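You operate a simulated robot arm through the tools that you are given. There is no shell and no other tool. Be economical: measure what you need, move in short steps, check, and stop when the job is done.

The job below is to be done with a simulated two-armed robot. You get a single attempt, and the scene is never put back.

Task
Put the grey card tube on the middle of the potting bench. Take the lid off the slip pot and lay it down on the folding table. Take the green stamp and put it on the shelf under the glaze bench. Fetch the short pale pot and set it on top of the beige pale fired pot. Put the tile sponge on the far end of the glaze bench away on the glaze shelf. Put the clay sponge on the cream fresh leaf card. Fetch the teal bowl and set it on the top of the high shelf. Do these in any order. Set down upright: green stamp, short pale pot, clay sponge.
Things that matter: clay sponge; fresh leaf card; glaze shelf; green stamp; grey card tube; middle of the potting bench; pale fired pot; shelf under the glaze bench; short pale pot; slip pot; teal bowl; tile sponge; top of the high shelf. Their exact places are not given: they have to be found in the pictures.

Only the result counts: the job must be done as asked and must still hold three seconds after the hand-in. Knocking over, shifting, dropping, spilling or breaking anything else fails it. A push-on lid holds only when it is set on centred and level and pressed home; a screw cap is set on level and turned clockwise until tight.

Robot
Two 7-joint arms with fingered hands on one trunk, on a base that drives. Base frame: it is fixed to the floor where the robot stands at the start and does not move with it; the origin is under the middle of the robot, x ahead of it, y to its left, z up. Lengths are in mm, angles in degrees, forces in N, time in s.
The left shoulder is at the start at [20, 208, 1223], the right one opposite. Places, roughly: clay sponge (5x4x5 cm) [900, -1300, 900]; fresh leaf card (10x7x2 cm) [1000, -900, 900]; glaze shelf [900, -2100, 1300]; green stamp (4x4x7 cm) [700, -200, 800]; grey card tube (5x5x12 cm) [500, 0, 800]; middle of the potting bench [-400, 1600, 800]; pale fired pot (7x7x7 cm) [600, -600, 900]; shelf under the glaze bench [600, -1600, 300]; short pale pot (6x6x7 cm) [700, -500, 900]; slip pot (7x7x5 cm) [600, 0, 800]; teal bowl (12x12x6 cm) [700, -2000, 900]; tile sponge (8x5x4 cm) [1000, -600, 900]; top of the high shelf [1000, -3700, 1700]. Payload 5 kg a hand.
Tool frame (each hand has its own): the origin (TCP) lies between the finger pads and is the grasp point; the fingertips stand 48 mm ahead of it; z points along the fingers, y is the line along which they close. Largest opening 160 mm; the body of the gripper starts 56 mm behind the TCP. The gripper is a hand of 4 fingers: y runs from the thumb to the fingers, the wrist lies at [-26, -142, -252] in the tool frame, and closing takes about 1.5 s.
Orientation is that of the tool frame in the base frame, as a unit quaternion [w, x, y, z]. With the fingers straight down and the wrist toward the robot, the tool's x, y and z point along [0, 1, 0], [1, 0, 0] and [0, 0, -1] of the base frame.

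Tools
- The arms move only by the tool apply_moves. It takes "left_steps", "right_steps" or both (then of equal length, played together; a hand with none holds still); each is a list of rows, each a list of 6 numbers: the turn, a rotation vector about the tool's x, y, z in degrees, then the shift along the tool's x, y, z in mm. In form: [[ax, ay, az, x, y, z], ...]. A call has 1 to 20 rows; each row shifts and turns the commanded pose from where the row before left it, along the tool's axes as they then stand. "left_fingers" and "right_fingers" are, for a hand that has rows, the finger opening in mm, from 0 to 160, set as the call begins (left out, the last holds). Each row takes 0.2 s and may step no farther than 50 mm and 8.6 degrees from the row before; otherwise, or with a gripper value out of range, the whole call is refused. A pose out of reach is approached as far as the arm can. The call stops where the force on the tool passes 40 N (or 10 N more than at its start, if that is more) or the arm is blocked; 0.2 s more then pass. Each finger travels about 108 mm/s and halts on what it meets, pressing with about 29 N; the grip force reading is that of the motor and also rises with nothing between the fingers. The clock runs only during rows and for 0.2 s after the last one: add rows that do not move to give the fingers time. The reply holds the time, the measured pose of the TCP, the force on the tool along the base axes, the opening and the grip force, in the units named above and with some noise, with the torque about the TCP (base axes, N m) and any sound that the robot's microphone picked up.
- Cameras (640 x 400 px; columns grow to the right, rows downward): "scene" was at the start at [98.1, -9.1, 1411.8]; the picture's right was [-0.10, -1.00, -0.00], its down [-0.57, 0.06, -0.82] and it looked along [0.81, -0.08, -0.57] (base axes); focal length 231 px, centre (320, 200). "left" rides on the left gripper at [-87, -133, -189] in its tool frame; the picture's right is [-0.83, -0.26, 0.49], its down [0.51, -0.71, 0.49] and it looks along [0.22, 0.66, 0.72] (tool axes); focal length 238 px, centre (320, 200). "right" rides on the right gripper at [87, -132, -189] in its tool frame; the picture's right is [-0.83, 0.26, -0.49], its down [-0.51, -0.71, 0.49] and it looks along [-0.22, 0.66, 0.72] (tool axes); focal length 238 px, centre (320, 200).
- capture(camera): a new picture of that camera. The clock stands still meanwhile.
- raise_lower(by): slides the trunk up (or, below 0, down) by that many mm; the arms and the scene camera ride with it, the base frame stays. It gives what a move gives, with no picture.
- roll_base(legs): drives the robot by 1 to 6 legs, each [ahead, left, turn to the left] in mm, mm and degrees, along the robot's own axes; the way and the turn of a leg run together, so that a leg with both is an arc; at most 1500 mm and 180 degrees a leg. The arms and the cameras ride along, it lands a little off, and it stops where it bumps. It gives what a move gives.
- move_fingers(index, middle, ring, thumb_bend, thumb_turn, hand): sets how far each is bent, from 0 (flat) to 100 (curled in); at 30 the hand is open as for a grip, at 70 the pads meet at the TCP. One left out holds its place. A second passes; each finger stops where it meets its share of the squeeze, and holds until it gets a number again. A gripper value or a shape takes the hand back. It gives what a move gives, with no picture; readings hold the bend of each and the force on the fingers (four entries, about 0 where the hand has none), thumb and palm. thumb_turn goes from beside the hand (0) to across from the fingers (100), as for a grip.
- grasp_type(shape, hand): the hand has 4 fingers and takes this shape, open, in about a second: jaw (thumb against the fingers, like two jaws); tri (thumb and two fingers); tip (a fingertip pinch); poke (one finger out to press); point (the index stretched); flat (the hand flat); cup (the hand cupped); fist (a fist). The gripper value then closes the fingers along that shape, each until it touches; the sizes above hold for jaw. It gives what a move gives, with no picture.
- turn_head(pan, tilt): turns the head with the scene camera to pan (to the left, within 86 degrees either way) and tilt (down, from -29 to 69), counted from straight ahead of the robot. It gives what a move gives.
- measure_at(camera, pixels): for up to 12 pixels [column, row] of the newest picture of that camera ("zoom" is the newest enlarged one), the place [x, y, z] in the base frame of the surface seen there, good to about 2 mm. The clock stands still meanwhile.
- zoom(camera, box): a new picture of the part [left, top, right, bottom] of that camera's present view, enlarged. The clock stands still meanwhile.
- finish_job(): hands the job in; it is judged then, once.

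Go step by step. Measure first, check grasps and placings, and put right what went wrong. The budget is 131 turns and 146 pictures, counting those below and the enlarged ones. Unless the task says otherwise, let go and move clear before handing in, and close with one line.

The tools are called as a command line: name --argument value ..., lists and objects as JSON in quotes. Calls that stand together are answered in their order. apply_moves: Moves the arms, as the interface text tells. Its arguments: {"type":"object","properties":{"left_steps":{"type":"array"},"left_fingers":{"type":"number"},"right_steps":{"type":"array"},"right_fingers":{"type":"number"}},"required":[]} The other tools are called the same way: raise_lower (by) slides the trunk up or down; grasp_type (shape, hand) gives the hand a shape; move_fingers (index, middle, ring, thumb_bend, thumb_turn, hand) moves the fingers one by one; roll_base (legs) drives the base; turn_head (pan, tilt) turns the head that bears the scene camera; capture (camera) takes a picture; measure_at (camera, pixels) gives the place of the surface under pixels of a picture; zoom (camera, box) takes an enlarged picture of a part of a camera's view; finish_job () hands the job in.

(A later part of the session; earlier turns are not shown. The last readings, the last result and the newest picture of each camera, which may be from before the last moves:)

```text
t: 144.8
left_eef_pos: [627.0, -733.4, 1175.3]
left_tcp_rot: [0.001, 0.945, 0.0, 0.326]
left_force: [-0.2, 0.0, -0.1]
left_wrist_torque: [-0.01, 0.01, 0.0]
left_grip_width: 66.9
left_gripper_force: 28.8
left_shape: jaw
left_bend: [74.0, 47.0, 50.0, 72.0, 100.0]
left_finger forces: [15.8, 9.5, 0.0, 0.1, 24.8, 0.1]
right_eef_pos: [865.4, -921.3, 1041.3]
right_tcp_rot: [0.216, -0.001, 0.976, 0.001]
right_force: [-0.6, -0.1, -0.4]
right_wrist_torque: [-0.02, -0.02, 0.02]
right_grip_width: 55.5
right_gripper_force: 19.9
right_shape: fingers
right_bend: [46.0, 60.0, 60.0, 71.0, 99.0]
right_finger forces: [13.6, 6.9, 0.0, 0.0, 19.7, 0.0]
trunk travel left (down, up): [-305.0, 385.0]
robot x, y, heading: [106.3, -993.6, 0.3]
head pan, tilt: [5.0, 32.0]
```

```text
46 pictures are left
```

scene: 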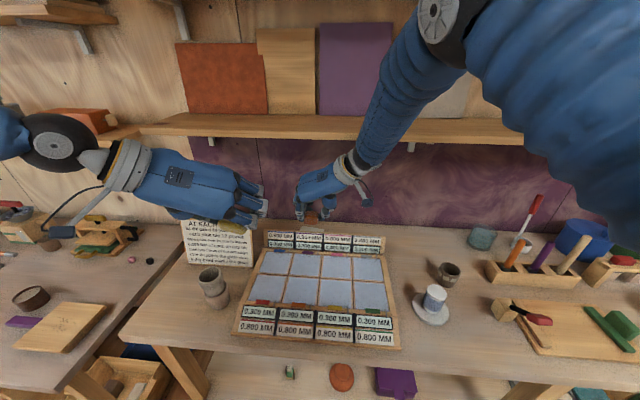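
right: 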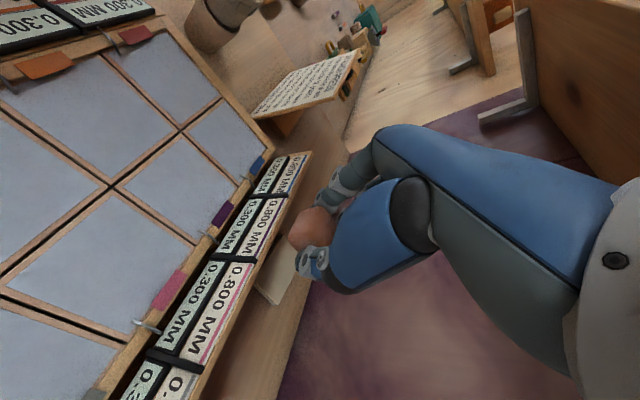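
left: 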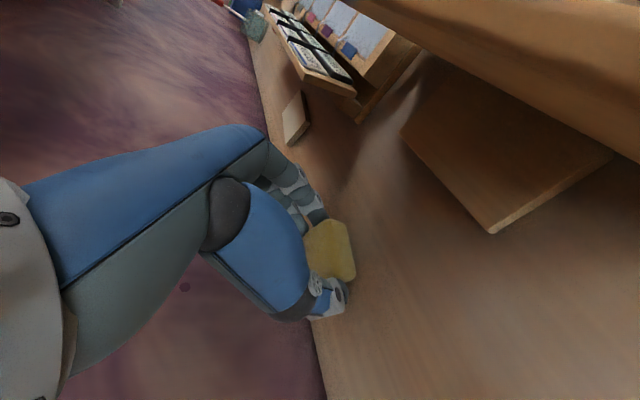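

measure_at --camera "right" --pixels '[[310, 215], [325, 212], [295, 225], [300, 240], [312, 230], [292, 243], [278, 305], [262, 294], [300, 255], [278, 275], [292, 280]]'

zoom --camera "right" --box '[230, 160, 380, 320]'

```text
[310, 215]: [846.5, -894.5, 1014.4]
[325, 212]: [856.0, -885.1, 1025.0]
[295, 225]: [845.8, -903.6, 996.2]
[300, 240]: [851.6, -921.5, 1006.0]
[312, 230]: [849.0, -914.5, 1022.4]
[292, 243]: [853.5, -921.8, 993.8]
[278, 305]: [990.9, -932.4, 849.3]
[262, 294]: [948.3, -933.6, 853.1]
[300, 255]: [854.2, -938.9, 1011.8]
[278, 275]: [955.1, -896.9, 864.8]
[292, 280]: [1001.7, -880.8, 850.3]
```

```text
2.50 times, centred on (305, 240) of right
```

zoom: 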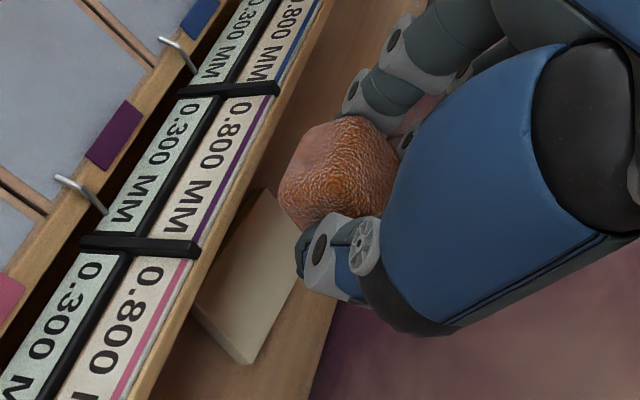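

apply_moves --right_steps '[[0, 0, 0, -9.2, 12, 26.9], [0, 0, 0, -9.2, 12, 26.9], [0, 0, 0, -7.7, 0, 36.7], [0, 0, 0, -7.7, 0, 36.7], [0, 0, 0, 0, 0, 0]]'

zoom --camera "right" --box '[230, 160, 380, 320]'

zoom --camera "scene" --box '[230, 150, 410, 270]'

```text
t: 146.0
left_eef_pos: [626.4, -733.3, 1176.2]
left_tcp_rot: [0.001, 0.945, 0.0, 0.326]
left_force: [-0.3, -0.6, 0.7]
left_wrist_torque: [-0.02, -0.09, 0.03]
left_grip_width: 67.0
left_gripper_force: 29.0
left_shape: jaw
left_bend: [74.0, 47.0, 50.0, 72.0, 100.0]
left_finger forces: [15.8, 9.5, 0.0, 0.0, 24.8, 0.0]
right_eef_pos: [949.5, -895.7, 940.2]
right_tcp_rot: [0.217, 0.0, 0.976, 0.001]
right_force: [-0.6, 0.6, 1.2]
right_wrist_torque: [-0.07, -0.05, -0.04]
right_grip_width: 55.7
right_gripper_force: 20.3
right_shape: fingers
right_bend: [46.0, 60.0, 60.0, 71.0, 99.0]
right_finger forces: [13.6, 6.8, 0.0, 0.1, 19.6, 0.0]
trunk travel left (down, up): [-305.0, 385.0]
robot x, y, heading: [107.0, -998.2, -0.1]
head pan, tilt: [5.0, 32.0]
```

```text
2.50 times, centred on (305, 240) of right
```

zoom: 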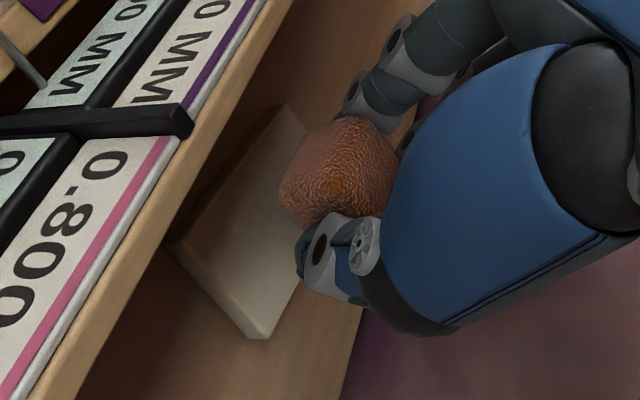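

```text
3.33 times, centred on (320, 210) of scene
```

zoom: 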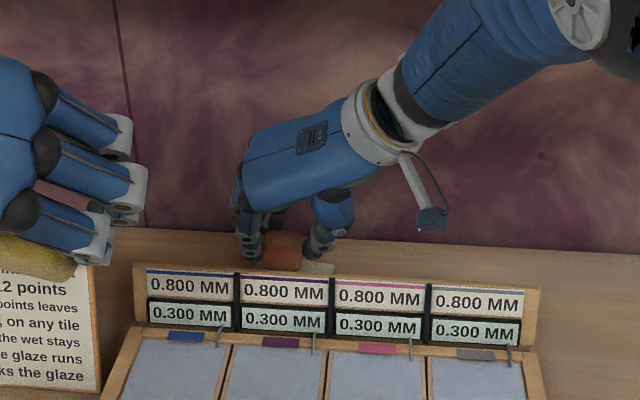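

zoom --camera "right" --box '[230, 160, 380, 320]'

measure_at --camera "zoom" --pixels '[[285, 115], [185, 240], [260, 325], [295, 275], [240, 230], [285, 190], [300, 150], [340, 135], [320, 205], [285, 205], [230, 110], [110, 290]]'

```text
2.50 times, centred on (305, 240) of right
```

zoom: 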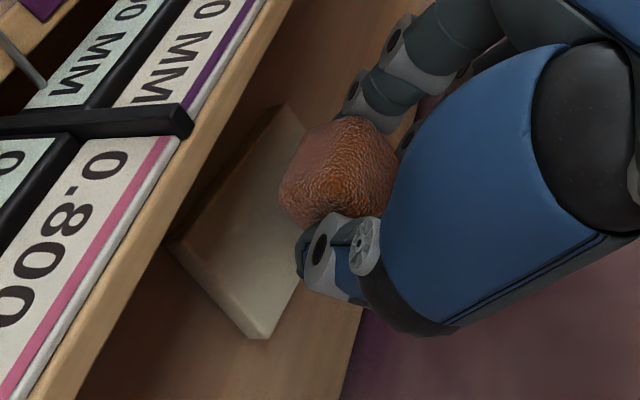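

```text
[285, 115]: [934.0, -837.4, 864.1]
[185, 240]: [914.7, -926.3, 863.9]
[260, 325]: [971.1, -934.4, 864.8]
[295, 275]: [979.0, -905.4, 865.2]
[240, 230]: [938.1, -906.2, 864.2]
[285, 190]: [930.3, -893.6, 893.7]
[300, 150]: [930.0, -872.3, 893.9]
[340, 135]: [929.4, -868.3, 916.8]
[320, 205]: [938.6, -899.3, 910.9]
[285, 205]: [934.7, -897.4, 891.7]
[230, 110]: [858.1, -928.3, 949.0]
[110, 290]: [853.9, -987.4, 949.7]
```

apply_moves --right_steps '[[0, 0, 0, 3, -6, 6.3], [0, 0, 0, 2.9, 0, 6.4], [0, 0, 0, 0.6, 0, 1.4], [0, 0, 0, 0.6, 0, 1.4], [0, 0, 0, 0, 0, 0]]'

```text
t: 147.2
left_eef_pos: [627.7, -733.1, 1175.3]
left_tcp_rot: [0.001, 0.945, 0.001, 0.327]
left_force: [-0.4, -0.5, -0.3]
left_wrist_torque: [-0.03, -0.01, -0.02]
left_grip_width: 66.7
left_gripper_force: 29.5
left_shape: jaw
left_bend: [74.0, 47.0, 50.0, 72.0, 100.0]
left_finger forces: [15.7, 9.5, 0.0, 0.0, 24.8, 0.0]
right_eef_pos: [949.4, -902.0, 921.7]
right_tcp_rot: [0.217, -0.001, 0.976, 0.001]
right_force: [-0.2, -0.3, 1.0]
right_wrist_torque: [0.06, 0.02, 0.01]
right_grip_width: 55.5
right_gripper_force: 20.9
right_shape: fingers
right_bend: [46.0, 60.0, 60.0, 71.0, 99.0]
right_finger forces: [14.3, 7.0, 0.1, 0.0, 19.6, 0.1]
trunk travel left (down, up): [-305.0, 385.0]
robot x, y, heading: [104.7, -993.9, 0.2]
head pan, tilt: [5.0, 32.0]
```

apply_moves --right_steps '[[0, 0, 0, 0.5, 0, 1], [0, 0, 0, 0.5, 0, 1], [0, 0, 0, 0, 0, 0]]'

```text
t: 148.0
left_eef_pos: [625.7, -734.5, 1177.0]
left_tcp_rot: [0.001, 0.945, 0.0, 0.326]
left_force: [1.1, -0.8, -0.3]
left_wrist_torque: [-0.01, 0.01, 0.01]
left_grip_width: 67.0
left_gripper_force: 29.2
left_shape: jaw
left_bend: [74.0, 47.0, 50.0, 72.0, 100.0]
left_finger forces: [15.8, 9.6, 0.1, 0.0, 24.9, 0.0]
right_eef_pos: [949.8, -901.5, 921.4]
right_tcp_rot: [0.217, 0.0, 0.976, 0.001]
right_force: [-2.3, -1.8, 14.9]
right_wrist_torque: [0.78, 0.17, 0.14]
right_grip_width: 55.4
right_gripper_force: 26.4
right_shape: fingers
right_bend: [46.0, 60.0, 60.0, 71.0, 99.0]
right_finger forces: [24.2, 8.3, 0.0, 0.0, 19.9, 0.0]
trunk travel left (down, up): [-305.0, 385.0]
robot x, y, heading: [104.2, -995.9, 0.2]
head pan, tilt: [5.0, 32.0]
```

move_fingers --hand "right" --index 34 --middle 42 --ring 42 --thumb_bend 58

zoom --camera "right" --box '[230, 160, 380, 320]'

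```text
t: 149.0
left_eef_pos: [626.0, -733.3, 1176.4]
left_tcp_rot: [0.0, 0.945, 0.0, 0.326]
left_force: [0.6, -0.8, 0.7]
left_wrist_torque: [0.0, 0.0, -0.03]
left_grip_width: 66.8
left_gripper_force: 29.0
left_shape: jaw
left_bend: [74.0, 47.0, 50.0, 72.0, 100.0]
left_finger forces: [15.8, 9.6, 0.0, 0.0, 24.7, 0.1]
right_eef_pos: [949.8, -901.7, 918.8]
right_tcp_rot: [0.215, -0.001, 0.977, 0.001]
right_force: [-0.6, -0.5, -0.4]
right_wrist_torque: [-0.01, 0.0, 0.03]
right_grip_width: 108.4
right_gripper_force: 0.1
right_shape: fingers
right_bend: [34.0, 42.0, 42.0, 57.0, 99.0]
right_finger forces: [0.0, 0.1, 0.0, 0.0, 0.0, 0.0]
trunk travel left (down, up): [-305.0, 385.0]
robot x, y, heading: [100.5, -997.6, -0.0]
head pan, tilt: [5.0, 32.0]
```

```text
2.50 times, centred on (305, 240) of right
```

zoom: 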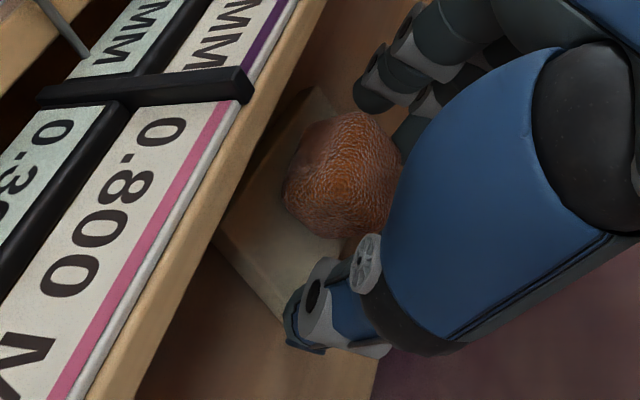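

apply_moves --right_steps '[[0, 0, 0, 0, 0, -20], [0, 0, 0, 0, 0, -40], [0, 0, 0, 0, 0, -45], [0, 0, 0, 0, 0, -25], [0, 0, 0, 23, 0, -21.7], [0, 0, 0, 23, 0, -21.7], [0, 0, 0, 23, 0, -21.7], [0, 0, 0, 23, 0, -21.7], [0, 0, 0, 23, 0, -21.7], [0, 0, 0, 23, 0, -21.7], [0, 0, 0, 23, 0, -21.7], [0, 0, 0, 23, 0, -21.7]]'

capture --camera "right"

```text
t: 151.6
left_eef_pos: [625.1, -733.3, 1177.7]
left_tcp_rot: [-0.001, 0.945, 0.001, 0.328]
left_force: [-7.0, 14.6, 7.0]
left_wrist_torque: [-0.39, -0.21, -0.05]
left_grip_width: 66.1
left_gripper_force: 29.4
left_shape: jaw
left_bend: [74.0, 48.0, 50.0, 72.0, 100.0]
left_finger forces: [13.8, 17.9, 0.1, 0.0, 30.5, 0.1]
right_eef_pos: [654.6, -905.6, 1117.6]
right_tcp_rot: [0.217, 0.001, 0.976, 0.0]
right_force: [5.3, -14.5, -6.2]
right_wrist_torque: [0.1, 0.26, -0.55]
right_grip_width: 109.0
right_gripper_force: 0.1
right_shape: fingers
right_bend: [34.0, 45.0, 42.0, 57.0, 99.0]
right_finger forces: [0.0, 0.1, 0.1, 0.0, 0.0, 0.0]
trunk travel left (down, up): [-305.0, 385.0]
robot x, y, heading: [102.7, -993.5, 0.0]
head pan, tilt: [5.0, 32.0]
```

```text
40 pictures are left
```

right: 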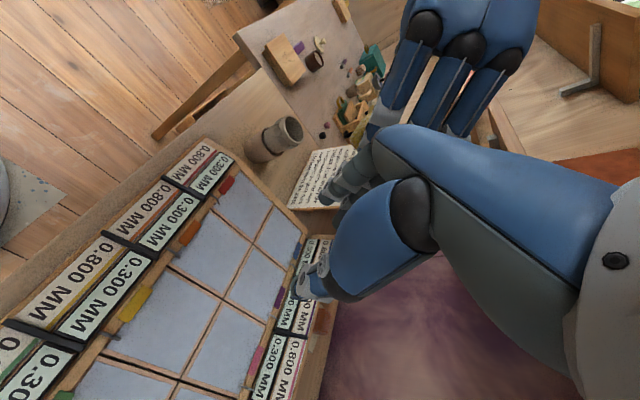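

apply_moves --right_steps '[[0, 0, 0, 0, -40, 0], [0, 0, 0, 0, -45, 0], [0, 0, 0, 0, -45, 0], [0, 0, 0, 0, -45, 0]]'

turn_head --pan 10 --tilt 36

capture --camera "scene"

zoom --camera "scene" --box '[180, 120, 380, 245]'

```text
t: 152.6
left_eef_pos: [626.2, -735.5, 1176.9]
left_tcp_rot: [0.0, 0.945, -0.001, 0.327]
left_force: [-0.2, -1.2, -0.2]
left_wrist_torque: [0.07, 0.03, 0.04]
left_grip_width: 66.5
left_gripper_force: 29.5
left_shape: jaw
left_bend: [74.0, 48.0, 50.0, 72.0, 100.0]
left_finger forces: [17.2, 9.7, 0.1, 0.0, 26.5, 0.0]
right_eef_pos: [653.9, -1079.4, 1116.7]
right_tcp_rot: [0.217, -0.001, 0.976, 0.002]
right_force: [0.7, -2.3, -0.7]
right_wrist_torque: [0.14, 0.01, 0.04]
right_grip_width: 108.6
right_gripper_force: 0.1
right_shape: fingers
right_bend: [34.0, 42.0, 42.0, 57.0, 99.0]
right_finger forces: [0.0, 0.0, 0.0, 0.0, 0.1, 0.0]
trunk travel left (down, up): [-305.0, 385.0]
robot x, y, heading: [104.2, -994.8, 0.2]
head pan, tilt: [5.0, 32.0]
```

```text
t: 153.3
left_eef_pos: [627.5, -733.0, 1176.5]
left_tcp_rot: [0.001, 0.945, 0.0, 0.326]
left_force: [0.8, 1.2, -0.6]
left_wrist_torque: [-0.01, -0.01, -0.03]
left_grip_width: 66.6
left_gripper_force: 29.1
left_shape: jaw
left_bend: [74.0, 48.0, 50.0, 72.0, 100.0]
left_finger forces: [17.2, 9.9, 0.0, 0.0, 26.3, 0.0]
right_eef_pos: [654.5, -1076.5, 1116.2]
right_tcp_rot: [0.217, -0.001, 0.976, 0.001]
right_force: [0.8, -0.2, -1.3]
right_wrist_torque: [-0.04, 0.01, -0.02]
right_grip_width: 108.9
right_gripper_force: 0.1
right_shape: fingers
right_bend: [34.0, 42.0, 42.0, 57.0, 99.0]
right_finger forces: [0.0, 0.1, 0.1, 0.1, 0.0, 0.0]
trunk travel left (down, up): [-305.0, 385.0]
robot x, y, heading: [106.6, -994.5, 0.1]
head pan, tilt: [10.0, 36.0]
```

```text
39 pictures are left
```

scene: 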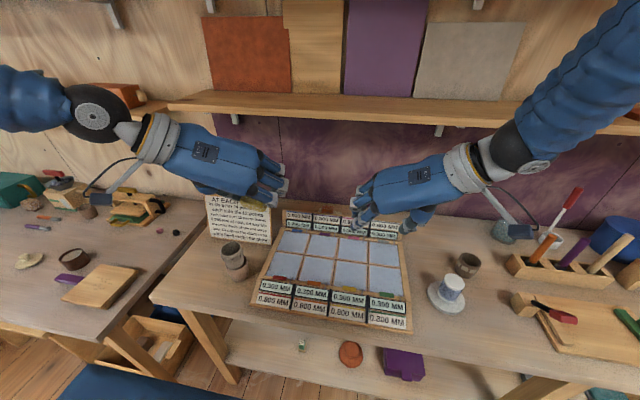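

```text
3.20 times, centred on (280, 182) of scene
```

zoom: 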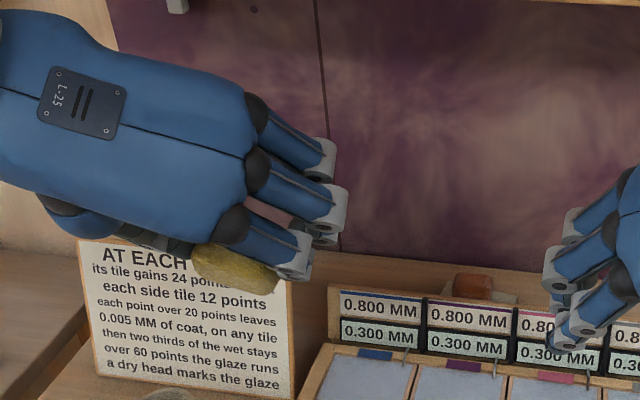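

roll_base --legs '[[-250, 0, 0], [0, -1100, 0]]'

turn_head --pan 0 --tilt 25

capture --camera "scene"

```text
t: 160.3
left_eef_pos: [378.1, -1837.4, 1176.6]
left_tcp_rot: [0.0, 0.945, 0.001, 0.327]
left_force: [-0.2, 0.0, -1.1]
left_wrist_torque: [0.02, 0.01, 0.0]
left_grip_width: 66.4
left_gripper_force: 29.0
left_shape: jaw
left_bend: [74.0, 48.0, 50.0, 72.0, 100.0]
left_finger forces: [17.1, 9.8, 0.0, 0.0, 26.3, 0.1]
right_eef_pos: [405.7, -2180.9, 1116.5]
right_tcp_rot: [0.216, -0.001, 0.976, 0.0]
right_force: [-0.4, -0.5, -0.4]
right_wrist_torque: [0.02, -0.01, 0.01]
right_grip_width: 108.7
right_gripper_force: 0.0
right_shape: fingers
right_bend: [34.0, 42.0, 42.0, 57.0, 99.0]
right_finger forces: [0.0, 0.0, 0.0, 0.1, 0.0, 0.1]
trunk travel left (down, up): [-305.0, 385.0]
robot x, y, heading: [-144.9, -2100.1, 0.3]
head pan, tilt: [10.0, 36.0]
```

```text
t: 161.1
left_eef_pos: [377.9, -1836.4, 1175.9]
left_tcp_rot: [0.001, 0.945, 0.001, 0.326]
left_force: [0.1, 0.0, 0.3]
left_wrist_torque: [0.03, 0.02, -0.02]
left_grip_width: 66.4
left_gripper_force: 28.8
left_shape: jaw
left_bend: [74.0, 48.0, 50.0, 72.0, 100.0]
left_finger forces: [17.1, 9.7, 0.0, 0.0, 26.5, 0.0]
right_eef_pos: [404.9, -2179.1, 1116.5]
right_tcp_rot: [0.216, 0.0, 0.976, 0.001]
right_force: [0.9, 0.3, -0.3]
right_wrist_torque: [0.04, -0.01, 0.03]
right_grip_width: 109.0
right_gripper_force: 0.0
right_shape: fingers
right_bend: [34.0, 42.0, 42.0, 57.0, 99.0]
right_finger forces: [0.0, 0.0, 0.0, 0.0, 0.1, 0.0]
trunk travel left (down, up): [-305.0, 385.0]
robot x, y, heading: [-142.2, -2099.0, 0.1]
head pan, tilt: [0.0, 25.0]
```

```text
37 pictures are left
```

scene: 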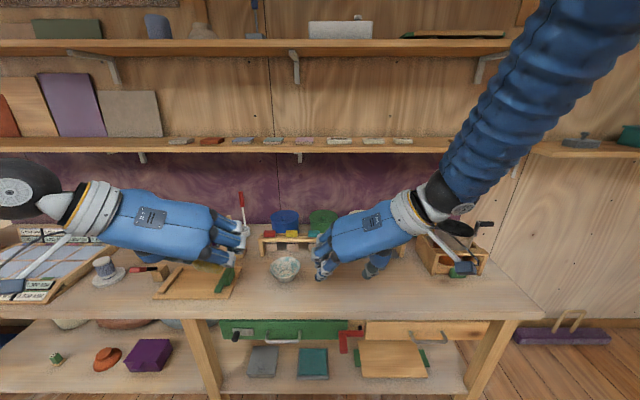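

zoom --camera "scene" --box '[160, 100, 460, 170]'

measure_at --camera "zoom" --pixels '[[320, 190], [345, 188], [385, 188], [455, 188], [522, 188], [555, 195], [600, 195], [420, 182], [320, 180], [555, 185], [420, 205], [488, 186]]'

```text
2.13 times, centred on (310, 135) of scene
```

zoom: 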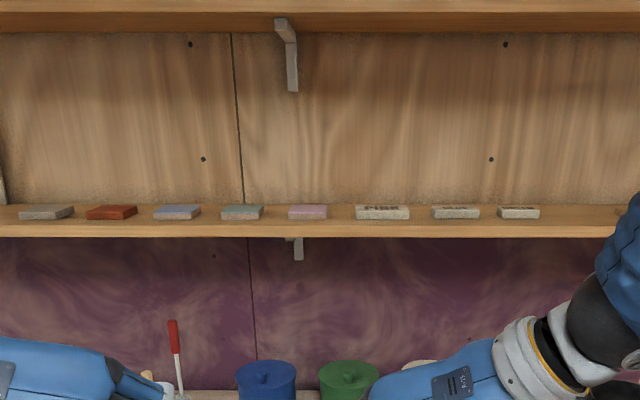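

```text
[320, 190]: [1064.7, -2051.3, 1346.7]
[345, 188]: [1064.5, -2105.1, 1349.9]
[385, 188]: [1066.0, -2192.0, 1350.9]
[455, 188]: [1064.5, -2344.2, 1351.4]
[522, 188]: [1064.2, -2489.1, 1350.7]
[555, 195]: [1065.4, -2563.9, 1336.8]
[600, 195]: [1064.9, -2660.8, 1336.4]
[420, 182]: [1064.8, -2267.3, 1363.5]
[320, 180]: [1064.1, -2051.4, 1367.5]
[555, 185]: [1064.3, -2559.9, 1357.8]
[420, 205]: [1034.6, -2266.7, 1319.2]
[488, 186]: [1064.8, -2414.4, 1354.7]
```

measure_at --camera "zoom" --pixels '[[308, 209], [308, 216], [290, 211], [326, 212], [357, 212], [382, 210], [382, 217], [407, 212], [342, 222], [342, 212], [342, 228], [570, 215]]'

```text
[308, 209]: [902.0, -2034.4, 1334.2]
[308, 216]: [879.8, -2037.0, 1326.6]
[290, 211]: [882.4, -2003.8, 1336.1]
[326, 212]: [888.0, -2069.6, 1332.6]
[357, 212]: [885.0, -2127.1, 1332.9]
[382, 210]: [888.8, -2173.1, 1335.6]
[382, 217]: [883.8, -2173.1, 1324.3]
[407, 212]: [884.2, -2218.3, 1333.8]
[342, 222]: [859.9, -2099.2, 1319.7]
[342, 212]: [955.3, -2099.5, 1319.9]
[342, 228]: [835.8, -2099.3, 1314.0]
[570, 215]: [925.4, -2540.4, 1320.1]
```

turn_head --pan -40 --tilt 15

apply_moves --right_steps '[[0, 0, 0, 0, 0, 45], [0, 0, 0, 0, 0, 45], [0, 0, 0, 0, 0, 45], [0, 0, 0, 0, 0, 0]]'

capture --camera "scene"

```text
t: 162.2
left_eef_pos: [377.3, -1836.8, 1175.3]
left_tcp_rot: [0.001, 0.945, 0.001, 0.326]
left_force: [0.1, -0.1, -0.5]
left_wrist_torque: [0.02, 0.02, -0.03]
left_grip_width: 66.4
left_gripper_force: 28.4
left_shape: jaw
left_bend: [74.0, 48.0, 50.0, 72.0, 100.0]
left_finger forces: [17.1, 9.8, 0.0, 0.0, 26.4, 0.0]
right_eef_pos: [405.8, -2179.9, 1117.1]
right_tcp_rot: [0.217, 0.0, 0.976, 0.002]
right_force: [0.3, 0.7, -0.4]
right_wrist_torque: [-0.03, 0.0, -0.01]
right_grip_width: 109.0
right_gripper_force: 0.0
right_shape: fingers
right_bend: [34.0, 42.0, 42.0, 57.0, 99.0]
right_finger forces: [0.0, 0.0, 0.0, 0.1, 0.1, 0.0]
trunk travel left (down, up): [-305.0, 385.0]
robot x, y, heading: [-139.8, -2098.6, 0.1]
head pan, tilt: [-40.0, 15.0]
```

```text
t: 163.2
left_eef_pos: [375.8, -1837.2, 1177.9]
left_tcp_rot: [0.0, 0.945, 0.001, 0.327]
left_force: [-0.7, -0.1, 0.6]
left_wrist_torque: [0.0, -0.07, -0.02]
left_grip_width: 66.2
left_gripper_force: 29.4
left_shape: jaw
left_bend: [74.0, 48.0, 50.0, 72.0, 100.0]
left_finger forces: [17.3, 9.8, 0.1, 0.1, 26.4, 0.0]
right_eef_pos: [461.6, -2178.9, 995.6]
right_tcp_rot: [0.216, -0.001, 0.976, 0.001]
right_force: [-0.1, 0.7, 1.0]
right_wrist_torque: [-0.02, -0.09, -0.02]
right_grip_width: 109.0
right_gripper_force: 0.0
right_shape: fingers
right_bend: [34.0, 42.0, 42.0, 57.0, 99.0]
right_finger forces: [0.0, 0.0, 0.0, 0.0, 0.0, 0.0]
trunk travel left (down, up): [-305.0, 385.0]
robot x, y, heading: [-146.5, -2100.9, 0.1]
head pan, tilt: [-40.0, 15.0]
```

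```text
35 pictures are left
```

scene: 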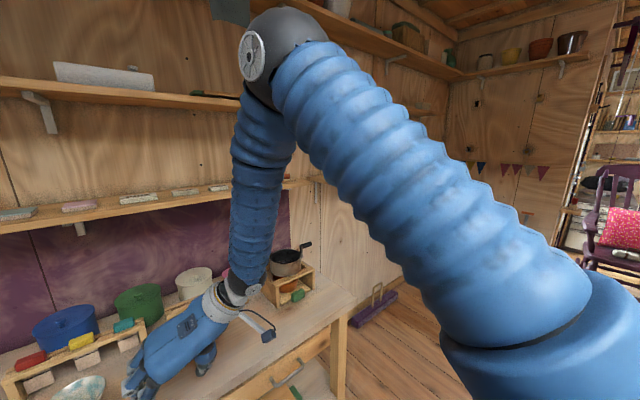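

measure_at --camera "scene" --pixels '[[322, 181], [300, 186], [222, 188], [215, 96], [405, 75], [440, 72], [460, 78], [520, 68], [430, 55], [380, 45], [415, 108], [590, 58]]'

zoom --camera "scene" --box '[300, 0, 640, 200]'

```text
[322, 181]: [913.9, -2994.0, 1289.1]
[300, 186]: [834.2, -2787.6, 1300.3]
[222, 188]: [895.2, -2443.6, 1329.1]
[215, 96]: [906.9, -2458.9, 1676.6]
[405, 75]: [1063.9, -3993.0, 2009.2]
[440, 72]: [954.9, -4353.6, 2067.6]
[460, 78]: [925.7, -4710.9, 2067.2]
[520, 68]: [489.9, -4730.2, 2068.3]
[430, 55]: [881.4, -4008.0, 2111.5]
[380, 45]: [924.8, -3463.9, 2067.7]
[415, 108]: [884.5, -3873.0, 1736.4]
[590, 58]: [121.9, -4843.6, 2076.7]
```

```text
1.88 times, centred on (470, 100) of scene
```

zoom: 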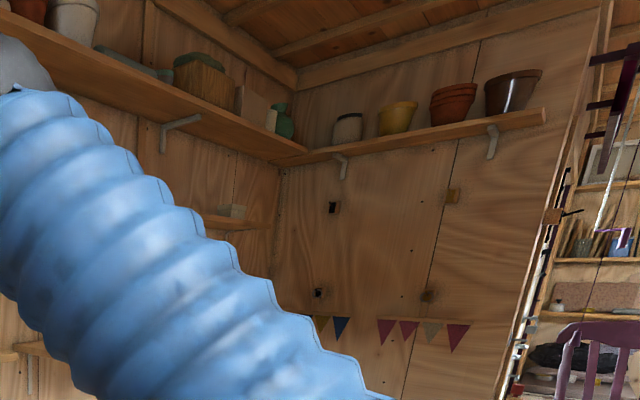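

turn_head --pan 0 --tilt 40

zoom --camera "scene" --box '[200, 130, 420, 270]'

```text
t: 164.2
left_eef_pos: [378.1, -1836.2, 1176.6]
left_tcp_rot: [0.001, 0.945, 0.001, 0.326]
left_force: [0.4, 0.8, 0.4]
left_wrist_torque: [0.02, 0.02, 0.02]
left_grip_width: 66.2
left_gripper_force: 29.0
left_shape: jaw
left_bend: [74.0, 48.0, 50.0, 72.0, 100.0]
left_finger forces: [17.2, 9.9, 0.1, 0.0, 26.3, 0.0]
right_eef_pos: [462.5, -2179.5, 994.6]
right_tcp_rot: [0.216, 0.0, 0.976, 0.001]
right_force: [0.1, 0.4, 0.2]
right_wrist_torque: [0.01, 0.03, 0.02]
right_grip_width: 108.9
right_gripper_force: 0.0
right_shape: fingers
right_bend: [34.0, 42.0, 42.0, 57.0, 99.0]
right_finger forces: [0.0, 0.1, 0.0, 0.1, 0.0, 0.1]
trunk travel left (down, up): [-305.0, 385.0]
robot x, y, heading: [-139.8, -2099.4, 0.2]
head pan, tilt: [0.0, 40.0]
```

```text
2.86 times, centred on (310, 200) of scene
```

zoom: 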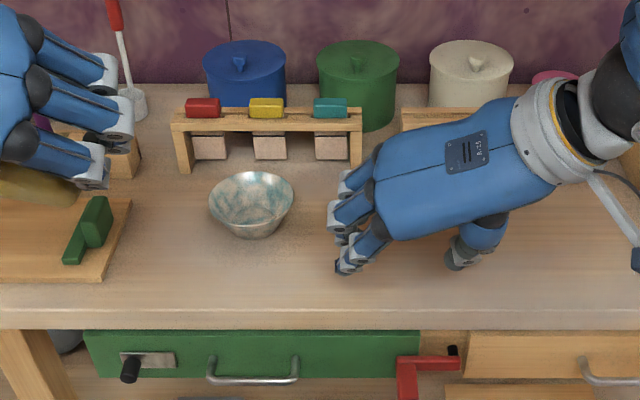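

measure_at --camera "zoom" --pixels '[[212, 203], [291, 193], [252, 175], [252, 223], [280, 178], [225, 183], [252, 236], [265, 165], [105, 200], [250, 200]]'

```text
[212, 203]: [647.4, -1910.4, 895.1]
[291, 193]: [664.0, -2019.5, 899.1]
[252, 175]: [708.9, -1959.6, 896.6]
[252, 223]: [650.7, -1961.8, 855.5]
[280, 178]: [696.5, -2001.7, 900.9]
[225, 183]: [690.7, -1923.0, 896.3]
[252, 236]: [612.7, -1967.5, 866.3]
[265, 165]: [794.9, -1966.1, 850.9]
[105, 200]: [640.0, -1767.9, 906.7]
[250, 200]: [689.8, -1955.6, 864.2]
```

apply_moves --right_steps '[[0, -7, 0, 0, 20, 0], [0, -7, 0, 0, 25, 0], [0, -7, 0, 0, 40, 0], [0, -7, 0, 0, 45, 0], [0, -7, 0, 0, 45, 0], [0, 0, 0, 0, 40, 0], [0, 0, 0, -1.2, 0, 38.8], [0, 0, 0, -1.2, 0, 38.8], [0, 0, 0, -1.2, 0, 38.8]]' --left_steps '[[0, 0, 0, 28, 0, -36], [0, 0, 0, 28, 0, -36], [0, 0, 0, 0, -45, 0], [0, 0, 0, 0, -45, 0], [0, 0, 0, 0, 0, 0], [0, 0, 0, 0, 0, 0], [0, 0, 0, 0, 0, 0], [0, 0, 0, 0, 0, 0], [0, 0, 0, 0, 0, 0]]' --right_fingers 150

zoom --camera "scene" --box '[200, 130, 420, 270]'

capture --camera "right"

```text
t: 166.2
left_eef_pos: [378.0, -1746.0, 1267.4]
left_tcp_rot: [0.001, 0.946, 0.001, 0.325]
left_force: [0.7, -0.5, 0.1]
left_wrist_torque: [0.01, 0.09, -0.02]
left_grip_width: 66.5
left_gripper_force: 29.0
left_shape: jaw
left_bend: [74.0, 47.0, 50.0, 72.0, 100.0]
left_finger forces: [17.0, 9.7, 0.0, 0.1, 26.0, 0.0]
right_eef_pos: [566.6, -1963.9, 936.9]
right_tcp_rot: [0.499, -0.001, 0.867, 0.002]
right_force: [1.2, -0.1, -0.4]
right_wrist_torque: [0.07, 0.02, 0.07]
right_grip_width: 149.7
right_gripper_force: 0.0
right_shape: jaw
right_bend: [30.0, 31.0, 30.0, 31.0, 98.0]
right_finger forces: [0.0, 0.1, 0.0, 0.0, 0.0, 0.0]
trunk travel left (down, up): [-305.0, 385.0]
robot x, y, heading: [-147.3, -2097.8, 0.2]
head pan, tilt: [0.0, 40.0]
```

```text
2.86 times, centred on (310, 200) of scene
```

zoom: 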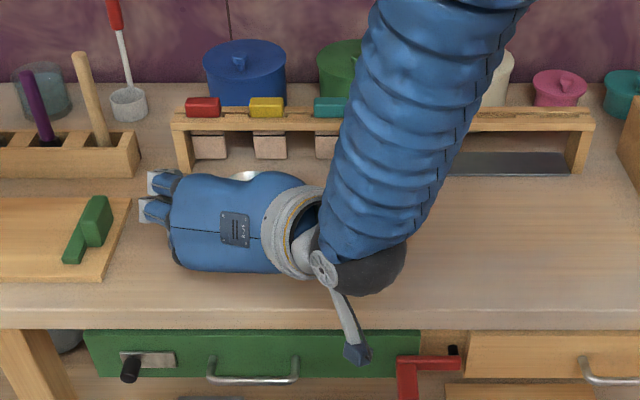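

```text
31 pictures are left
```

right: 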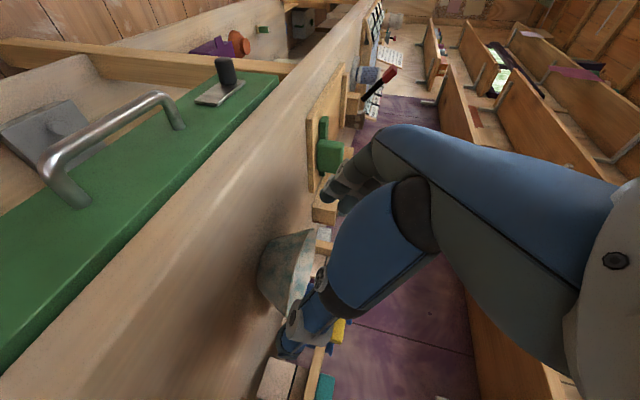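

apply_moves --right_steps '[[0, 0, 0, -1, 0, 38], [0, 0, 0, -1, 0, 36], [0, 0, 0, 0, 0, 0]]'

capture --camera "right"

```text
t: 167.0
left_eef_pos: [377.2, -1745.3, 1267.8]
left_tcp_rot: [0.0, 0.945, 0.001, 0.327]
left_force: [0.3, 0.4, 0.1]
left_wrist_torque: [-0.01, 0.01, -0.02]
left_grip_width: 66.5
left_gripper_force: 29.0
left_shape: jaw
left_bend: [74.0, 47.0, 50.0, 72.0, 100.0]
left_finger forces: [17.0, 9.7, 0.1, 0.1, 26.0, 0.0]
right_eef_pos: [630.1, -1962.9, 904.0]
right_tcp_rot: [0.499, -0.001, 0.866, 0.002]
right_force: [0.1, -0.7, 0.1]
right_wrist_torque: [0.0, -0.01, -0.05]
right_grip_width: 149.8
right_gripper_force: 0.0
right_shape: jaw
right_bend: [30.0, 31.0, 30.0, 31.0, 98.0]
right_finger forces: [0.1, 0.0, 0.0, 0.0, 0.0, 0.1]
trunk travel left (down, up): [-305.0, 385.0]
robot x, y, heading: [-142.1, -2098.6, -0.1]
head pan, tilt: [0.0, 40.0]
```

```text
30 pictures are left
```

right: 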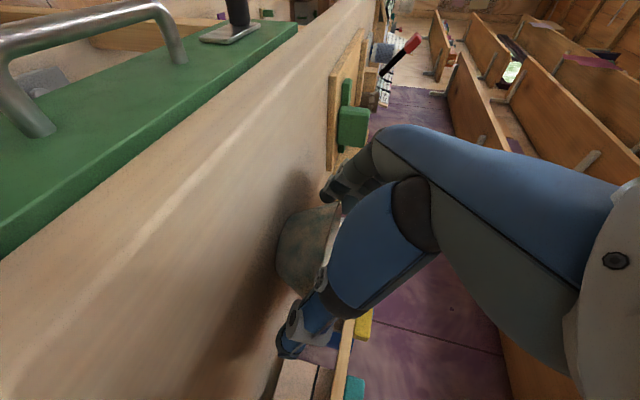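

apply_moves --right_steps '[[0, 0, 0, 0, 0, 0], [0, 0, 0, 0, 0, 0], [0, 0, 0, 0, 0, 0], [0, 0, 0, 0, 0, 0], [0, 0, 0, 0, 0, 0], [0, 0, 0, 0, 0, 0]]' --right_fingers 70

zoom --camera "right" --box '[230, 150, 400, 370]'

```text
t: 168.4
left_eef_pos: [377.2, -1746.3, 1268.3]
left_tcp_rot: [0.001, 0.945, 0.001, 0.326]
left_force: [-0.3, 0.3, -0.2]
left_wrist_torque: [-0.02, 0.03, -0.03]
left_grip_width: 66.7
left_gripper_force: 29.3
left_shape: jaw
left_bend: [74.0, 47.0, 50.0, 72.0, 100.0]
left_finger forces: [17.1, 9.8, 0.1, 0.0, 26.0, 0.0]
right_eef_pos: [630.2, -1964.0, 903.2]
right_tcp_rot: [0.5, 0.0, 0.866, 0.001]
right_force: [0.3, -1.3, -1.0]
right_wrist_torque: [0.06, 0.04, -0.06]
right_grip_width: 97.1
right_gripper_force: 29.4
right_shape: jaw
right_bend: [74.0, 40.0, 41.0, 64.0, 100.0]
right_finger forces: [14.4, 8.2, 0.1, 0.0, 22.6, 0.0]
trunk travel left (down, up): [-305.0, 385.0]
robot x, y, heading: [-143.6, -2097.5, 0.0]
head pan, tilt: [0.0, 40.0]
```

```text
1.82 times, centred on (315, 260) of right
```

zoom: 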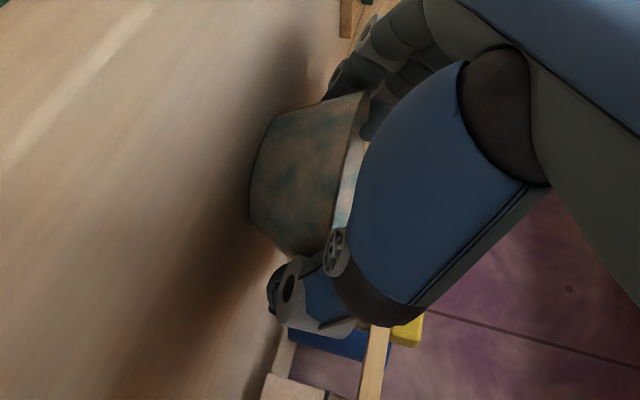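

Gripped across the rim. I'll lift it and check.

apply_moves --right_steps '[[0, 0, 0, -5, 0, -3], [0, 0, 0, -17, 0, -10], [0, 0, 0, -35, 0, -20], [0, 0, 0, -35, 0, -20], [0, 0, 0, -35, 0, -20], [0, 0, 0, 0, 0, 0]]'

capture --camera "right"

```text
t: 169.8
left_eef_pos: [377.9, -1744.9, 1267.0]
left_tcp_rot: [0.002, 0.946, 0.0, 0.325]
left_force: [0.3, 0.3, -1.8]
left_wrist_torque: [-0.01, 0.03, 0.0]
left_grip_width: 66.7
left_gripper_force: 28.6
left_shape: jaw
left_bend: [74.0, 47.0, 50.0, 72.0, 100.0]
left_finger forces: [17.0, 9.7, 0.0, 0.0, 26.0, 0.0]
right_eef_pos: [630.7, -1964.5, 1049.1]
right_tcp_rot: [0.5, 0.001, 0.866, 0.001]
right_force: [0.9, -0.6, -3.2]
right_wrist_torque: [0.07, 0.12, 0.03]
right_grip_width: 97.0
right_gripper_force: 29.6
right_shape: jaw
right_bend: [74.0, 40.0, 41.0, 64.0, 100.0]
right_finger forces: [15.0, 8.5, 0.0, 0.0, 22.8, 0.0]
trunk travel left (down, up): [-305.0, 385.0]
robot x, y, heading: [-142.8, -2097.7, 0.5]
head pan, tilt: [0.0, 40.0]
```

```text
28 pictures are left
```

right: 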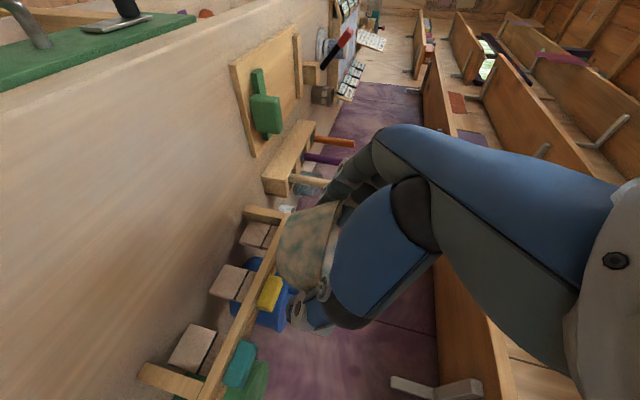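

apply_moves --right_steps '[[0, 0, 0, 12, 0, -36], [0, 0, 0, 12, 0, -36], [0, 0, 0, 12, -20, -36], [0, 0, 0, 12, -20, -36], [0, 0, 0, 0, -45, 0], [0, 0, 0, 0, -45, 0], [0, 0, 0, 0, -45, 0], [0, 0, 0, 0, -45, 0]]'

raise_lower --by 300

roll_base --legs '[[0, -700, 0]]'

turn_head --pan 20 --tilt 30

capture --camera "scene"

```text
t: 171.6
left_eef_pos: [377.0, -1747.8, 1267.8]
left_tcp_rot: [0.0, 0.945, 0.0, 0.327]
left_force: [-0.2, -0.1, -0.3]
left_wrist_torque: [0.1, 0.01, 0.06]
left_grip_width: 66.6
left_gripper_force: 28.8
left_shape: jaw
left_bend: [74.0, 47.0, 50.0, 72.0, 100.0]
left_finger forces: [17.0, 9.8, 0.0, 0.0, 26.0, 0.1]
right_eef_pos: [481.9, -2187.4, 1078.8]
right_tcp_rot: [0.499, -0.001, 0.867, 0.002]
right_force: [-0.4, -0.1, -4.4]
right_wrist_torque: [0.04, 0.07, 0.11]
right_grip_width: 96.6
right_gripper_force: 29.1
right_shape: jaw
right_bend: [74.0, 40.0, 41.0, 64.0, 100.0]
right_finger forces: [15.3, 8.7, 0.0, 0.0, 23.1, 0.0]
trunk travel left (down, up): [-305.0, 385.0]
robot x, y, heading: [-142.0, -2097.6, 0.0]
head pan, tilt: [0.0, 40.0]
```

```text
t: 174.6
left_eef_pos: [376.6, -1745.0, 1567.3]
left_tcp_rot: [0.0, 0.945, 0.001, 0.327]
left_force: [-0.1, -0.1, -1.0]
left_wrist_torque: [-0.02, 0.02, 0.0]
left_grip_width: 66.5
left_gripper_force: 28.8
left_shape: jaw
left_bend: [74.0, 47.0, 50.0, 72.0, 100.0]
left_finger forces: [17.0, 9.6, 0.1, 0.0, 26.0, 0.0]
right_eef_pos: [482.5, -2186.1, 1378.7]
right_tcp_rot: [0.499, 0.0, 0.867, 0.001]
right_force: [-0.2, 0.1, -3.3]
right_wrist_torque: [0.0, 0.11, 0.01]
right_grip_width: 96.7
right_gripper_force: 29.2
right_shape: jaw
right_bend: [74.0, 40.0, 41.0, 64.0, 100.0]
right_finger forces: [15.2, 8.7, 0.0, 0.0, 23.1, 0.1]
trunk travel left (down, up): [-605.0, 85.0]
robot x, y, heading: [-146.0, -2098.5, 0.1]
head pan, tilt: [0.0, 40.0]
```

```text
t: 178.5
left_eef_pos: [377.6, -2449.5, 1567.1]
left_tcp_rot: [0.001, 0.945, -0.001, 0.327]
left_force: [0.0, 0.6, -0.5]
left_wrist_torque: [-0.07, 0.02, 0.01]
left_grip_width: 66.6
left_gripper_force: 28.6
left_shape: jaw
left_bend: [74.0, 47.0, 50.0, 72.0, 100.0]
left_finger forces: [17.0, 9.7, 0.1, 0.0, 25.9, 0.0]
right_eef_pos: [481.8, -2888.9, 1380.0]
right_tcp_rot: [0.5, 0.0, 0.866, 0.0]
right_force: [-0.4, 0.8, -3.1]
right_wrist_torque: [-0.01, 0.11, -0.04]
right_grip_width: 97.1
right_gripper_force: 29.1
right_shape: jaw
right_bend: [74.0, 40.0, 41.0, 64.0, 100.0]
right_finger forces: [15.2, 8.8, 0.0, 0.1, 22.9, 0.0]
trunk travel left (down, up): [-605.0, 85.0]
robot x, y, heading: [-142.9, -2803.1, -0.0]
head pan, tilt: [0.0, 40.0]
```

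```text
t: 179.3
left_eef_pos: [378.9, -2450.5, 1568.2]
left_tcp_rot: [0.001, 0.945, 0.0, 0.327]
left_force: [-0.6, -0.3, -0.3]
left_wrist_torque: [-0.01, 0.03, -0.01]
left_grip_width: 66.8
left_gripper_force: 29.0
left_shape: jaw
left_bend: [74.0, 47.0, 50.0, 72.0, 100.0]
left_finger forces: [17.0, 9.7, 0.1, 0.0, 25.9, 0.1]
right_eef_pos: [483.2, -2890.5, 1379.9]
right_tcp_rot: [0.499, 0.001, 0.867, 0.001]
right_force: [0.6, -1.0, -2.7]
right_wrist_torque: [0.02, 0.1, 0.01]
right_grip_width: 96.6
right_gripper_force: 28.7
right_shape: jaw
right_bend: [74.0, 40.0, 41.0, 64.0, 100.0]
right_finger forces: [15.2, 8.7, 0.0, 0.0, 23.0, 0.1]
trunk travel left (down, up): [-605.0, 85.0]
robot x, y, heading: [-143.7, -2802.0, -0.0]
head pan, tilt: [20.0, 30.0]
```

```text
27 pictures are left
```

scene: 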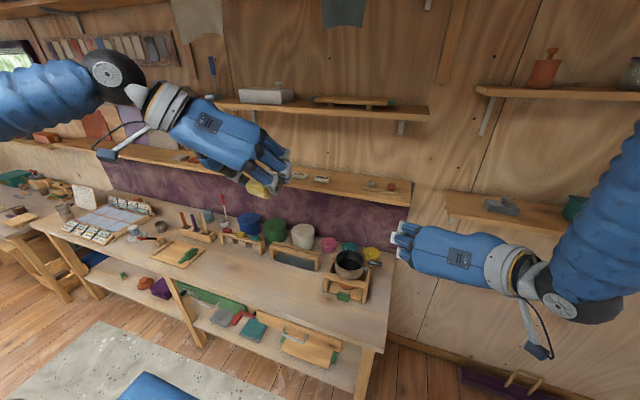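

zoom --camera "scene" --box '[260, 140, 420, 215]'

measure_at --camera "zoom" --pixels '[[270, 162], [320, 175], [360, 185], [400, 190], [440, 180], [470, 182], [520, 185], [575, 190], [350, 200], [250, 160], [430, 172], [350, 170]]'

```text
4.00 times, centred on (340, 178) of scene
```

zoom: 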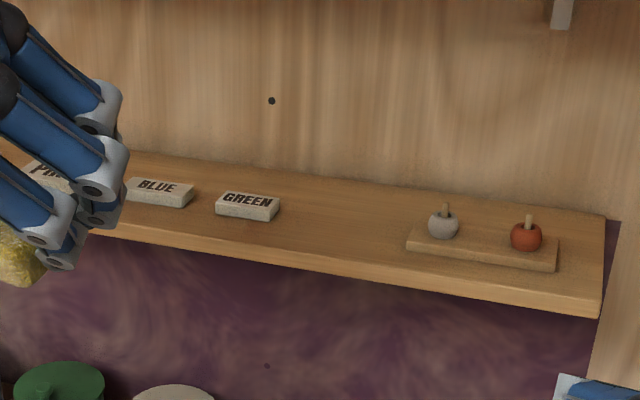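

```text
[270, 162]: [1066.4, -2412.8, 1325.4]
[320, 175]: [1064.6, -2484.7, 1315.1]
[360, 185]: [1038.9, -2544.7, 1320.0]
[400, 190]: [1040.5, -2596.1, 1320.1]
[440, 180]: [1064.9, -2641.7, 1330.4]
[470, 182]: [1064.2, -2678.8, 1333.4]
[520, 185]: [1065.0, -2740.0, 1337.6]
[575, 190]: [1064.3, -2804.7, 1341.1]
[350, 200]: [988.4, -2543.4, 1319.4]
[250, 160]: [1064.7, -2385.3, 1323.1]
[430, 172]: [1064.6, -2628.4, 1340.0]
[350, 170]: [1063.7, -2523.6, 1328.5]
```

measure_at --camera "zoom" --pixels '[[345, 225], [345, 235], [278, 214], [409, 243], [345, 210], [275, 203]]'

```text
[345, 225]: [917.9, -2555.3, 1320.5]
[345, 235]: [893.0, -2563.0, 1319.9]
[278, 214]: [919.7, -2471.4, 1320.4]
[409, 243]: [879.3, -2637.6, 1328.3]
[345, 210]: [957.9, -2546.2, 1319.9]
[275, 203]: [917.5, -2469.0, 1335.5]
```

measure_at --camera "scene" --pixels '[[330, 108], [330, 113], [400, 116], [300, 104], [560, 92], [600, 98], [500, 88], [545, 80], [580, 92], [520, 90]]'

roll_base --legs '[[190, 0, 0]]'

```text
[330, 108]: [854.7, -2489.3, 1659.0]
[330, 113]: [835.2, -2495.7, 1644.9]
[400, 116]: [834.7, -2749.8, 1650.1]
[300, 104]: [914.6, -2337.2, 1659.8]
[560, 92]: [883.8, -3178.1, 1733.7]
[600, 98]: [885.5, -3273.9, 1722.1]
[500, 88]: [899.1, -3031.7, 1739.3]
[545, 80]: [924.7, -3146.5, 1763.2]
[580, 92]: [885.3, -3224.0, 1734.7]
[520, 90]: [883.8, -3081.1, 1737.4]
```

```text
t: 180.9
left_eef_pos: [565.5, -2452.3, 1568.7]
left_tcp_rot: [0.0, 0.945, -0.001, 0.327]
left_force: [0.0, -0.7, -0.1]
left_wrist_torque: [-0.02, -0.02, 0.02]
left_grip_width: 66.6
left_gripper_force: 28.9
left_shape: jaw
left_bend: [74.0, 47.0, 50.0, 72.0, 100.0]
left_finger forces: [17.0, 9.7, 0.0, 0.0, 26.0, 0.0]
right_eef_pos: [670.1, -2891.5, 1378.9]
right_tcp_rot: [0.5, 0.0, 0.866, 0.001]
right_force: [0.2, -0.4, -3.7]
right_wrist_torque: [-0.07, 0.04, -0.04]
right_grip_width: 96.9
right_gripper_force: 29.0
right_shape: jaw
right_bend: [74.0, 40.0, 41.0, 64.0, 100.0]
right_finger forces: [15.3, 8.8, 0.0, 0.0, 23.1, 0.0]
trunk travel left (down, up): [-605.0, 85.0]
robot x, y, heading: [49.1, -2803.0, -0.5]
head pan, tilt: [20.0, 30.0]
```

apply_moves --left_steps '[[0, -8, 0, 0, 0, 0], [0, 0, 0, 19.2, 17.3, 31.8], [0, 0, 0, 19.2, 17.3, 31.8], [0, 0, 0, 19.2, 17.3, 31.8], [0, 0, 0, 19.2, 17.3, 31.8], [0, 0, 0, 19.2, 17.3, 31.8], [0, 0, 0, 19.2, 17.3, 31.8], [0, 0, 0, 20.5, 0, 31.1], [0, 0, 0, 20.5, 0, 31.1], [0, 0, 0, 20.5, 0, 31.1], [0, 0, 0, 0, 0, 0]]'

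capture --camera "left"

capture --camera "scene"

```text
t: 183.3
left_eef_pos: [861.9, -2557.1, 1412.2]
left_tcp_rot: [0.001, 0.966, -0.001, 0.259]
left_force: [-0.4, 0.8, -0.4]
left_wrist_torque: [-0.06, -0.06, 0.01]
left_grip_width: 66.7
left_gripper_force: 28.8
left_shape: jaw
left_bend: [74.0, 47.0, 50.0, 72.0, 100.0]
left_finger forces: [17.0, 9.6, 0.0, 0.0, 25.8, 0.1]
right_eef_pos: [669.9, -2891.2, 1380.8]
right_tcp_rot: [0.5, 0.0, 0.866, 0.001]
right_force: [-1.0, 0.0, -3.0]
right_wrist_torque: [-0.05, 0.06, -0.03]
right_grip_width: 96.8
right_gripper_force: 28.3
right_shape: jaw
right_bend: [74.0, 40.0, 41.0, 64.0, 100.0]
right_finger forces: [15.1, 8.7, 0.0, 0.1, 23.0, 0.0]
trunk travel left (down, up): [-605.0, 85.0]
robot x, y, heading: [49.2, -2802.2, -0.1]
head pan, tilt: [20.0, 30.0]
```

```text
25 pictures are left
```

left: 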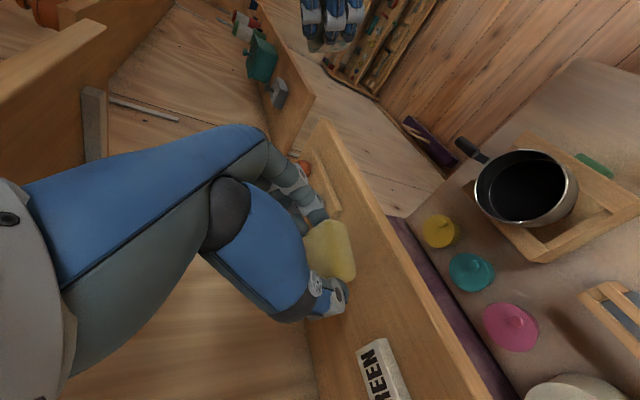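

```text
24 pictures are left
```

scene: 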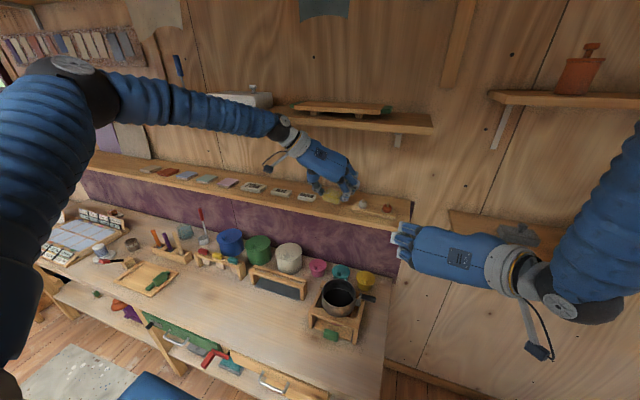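

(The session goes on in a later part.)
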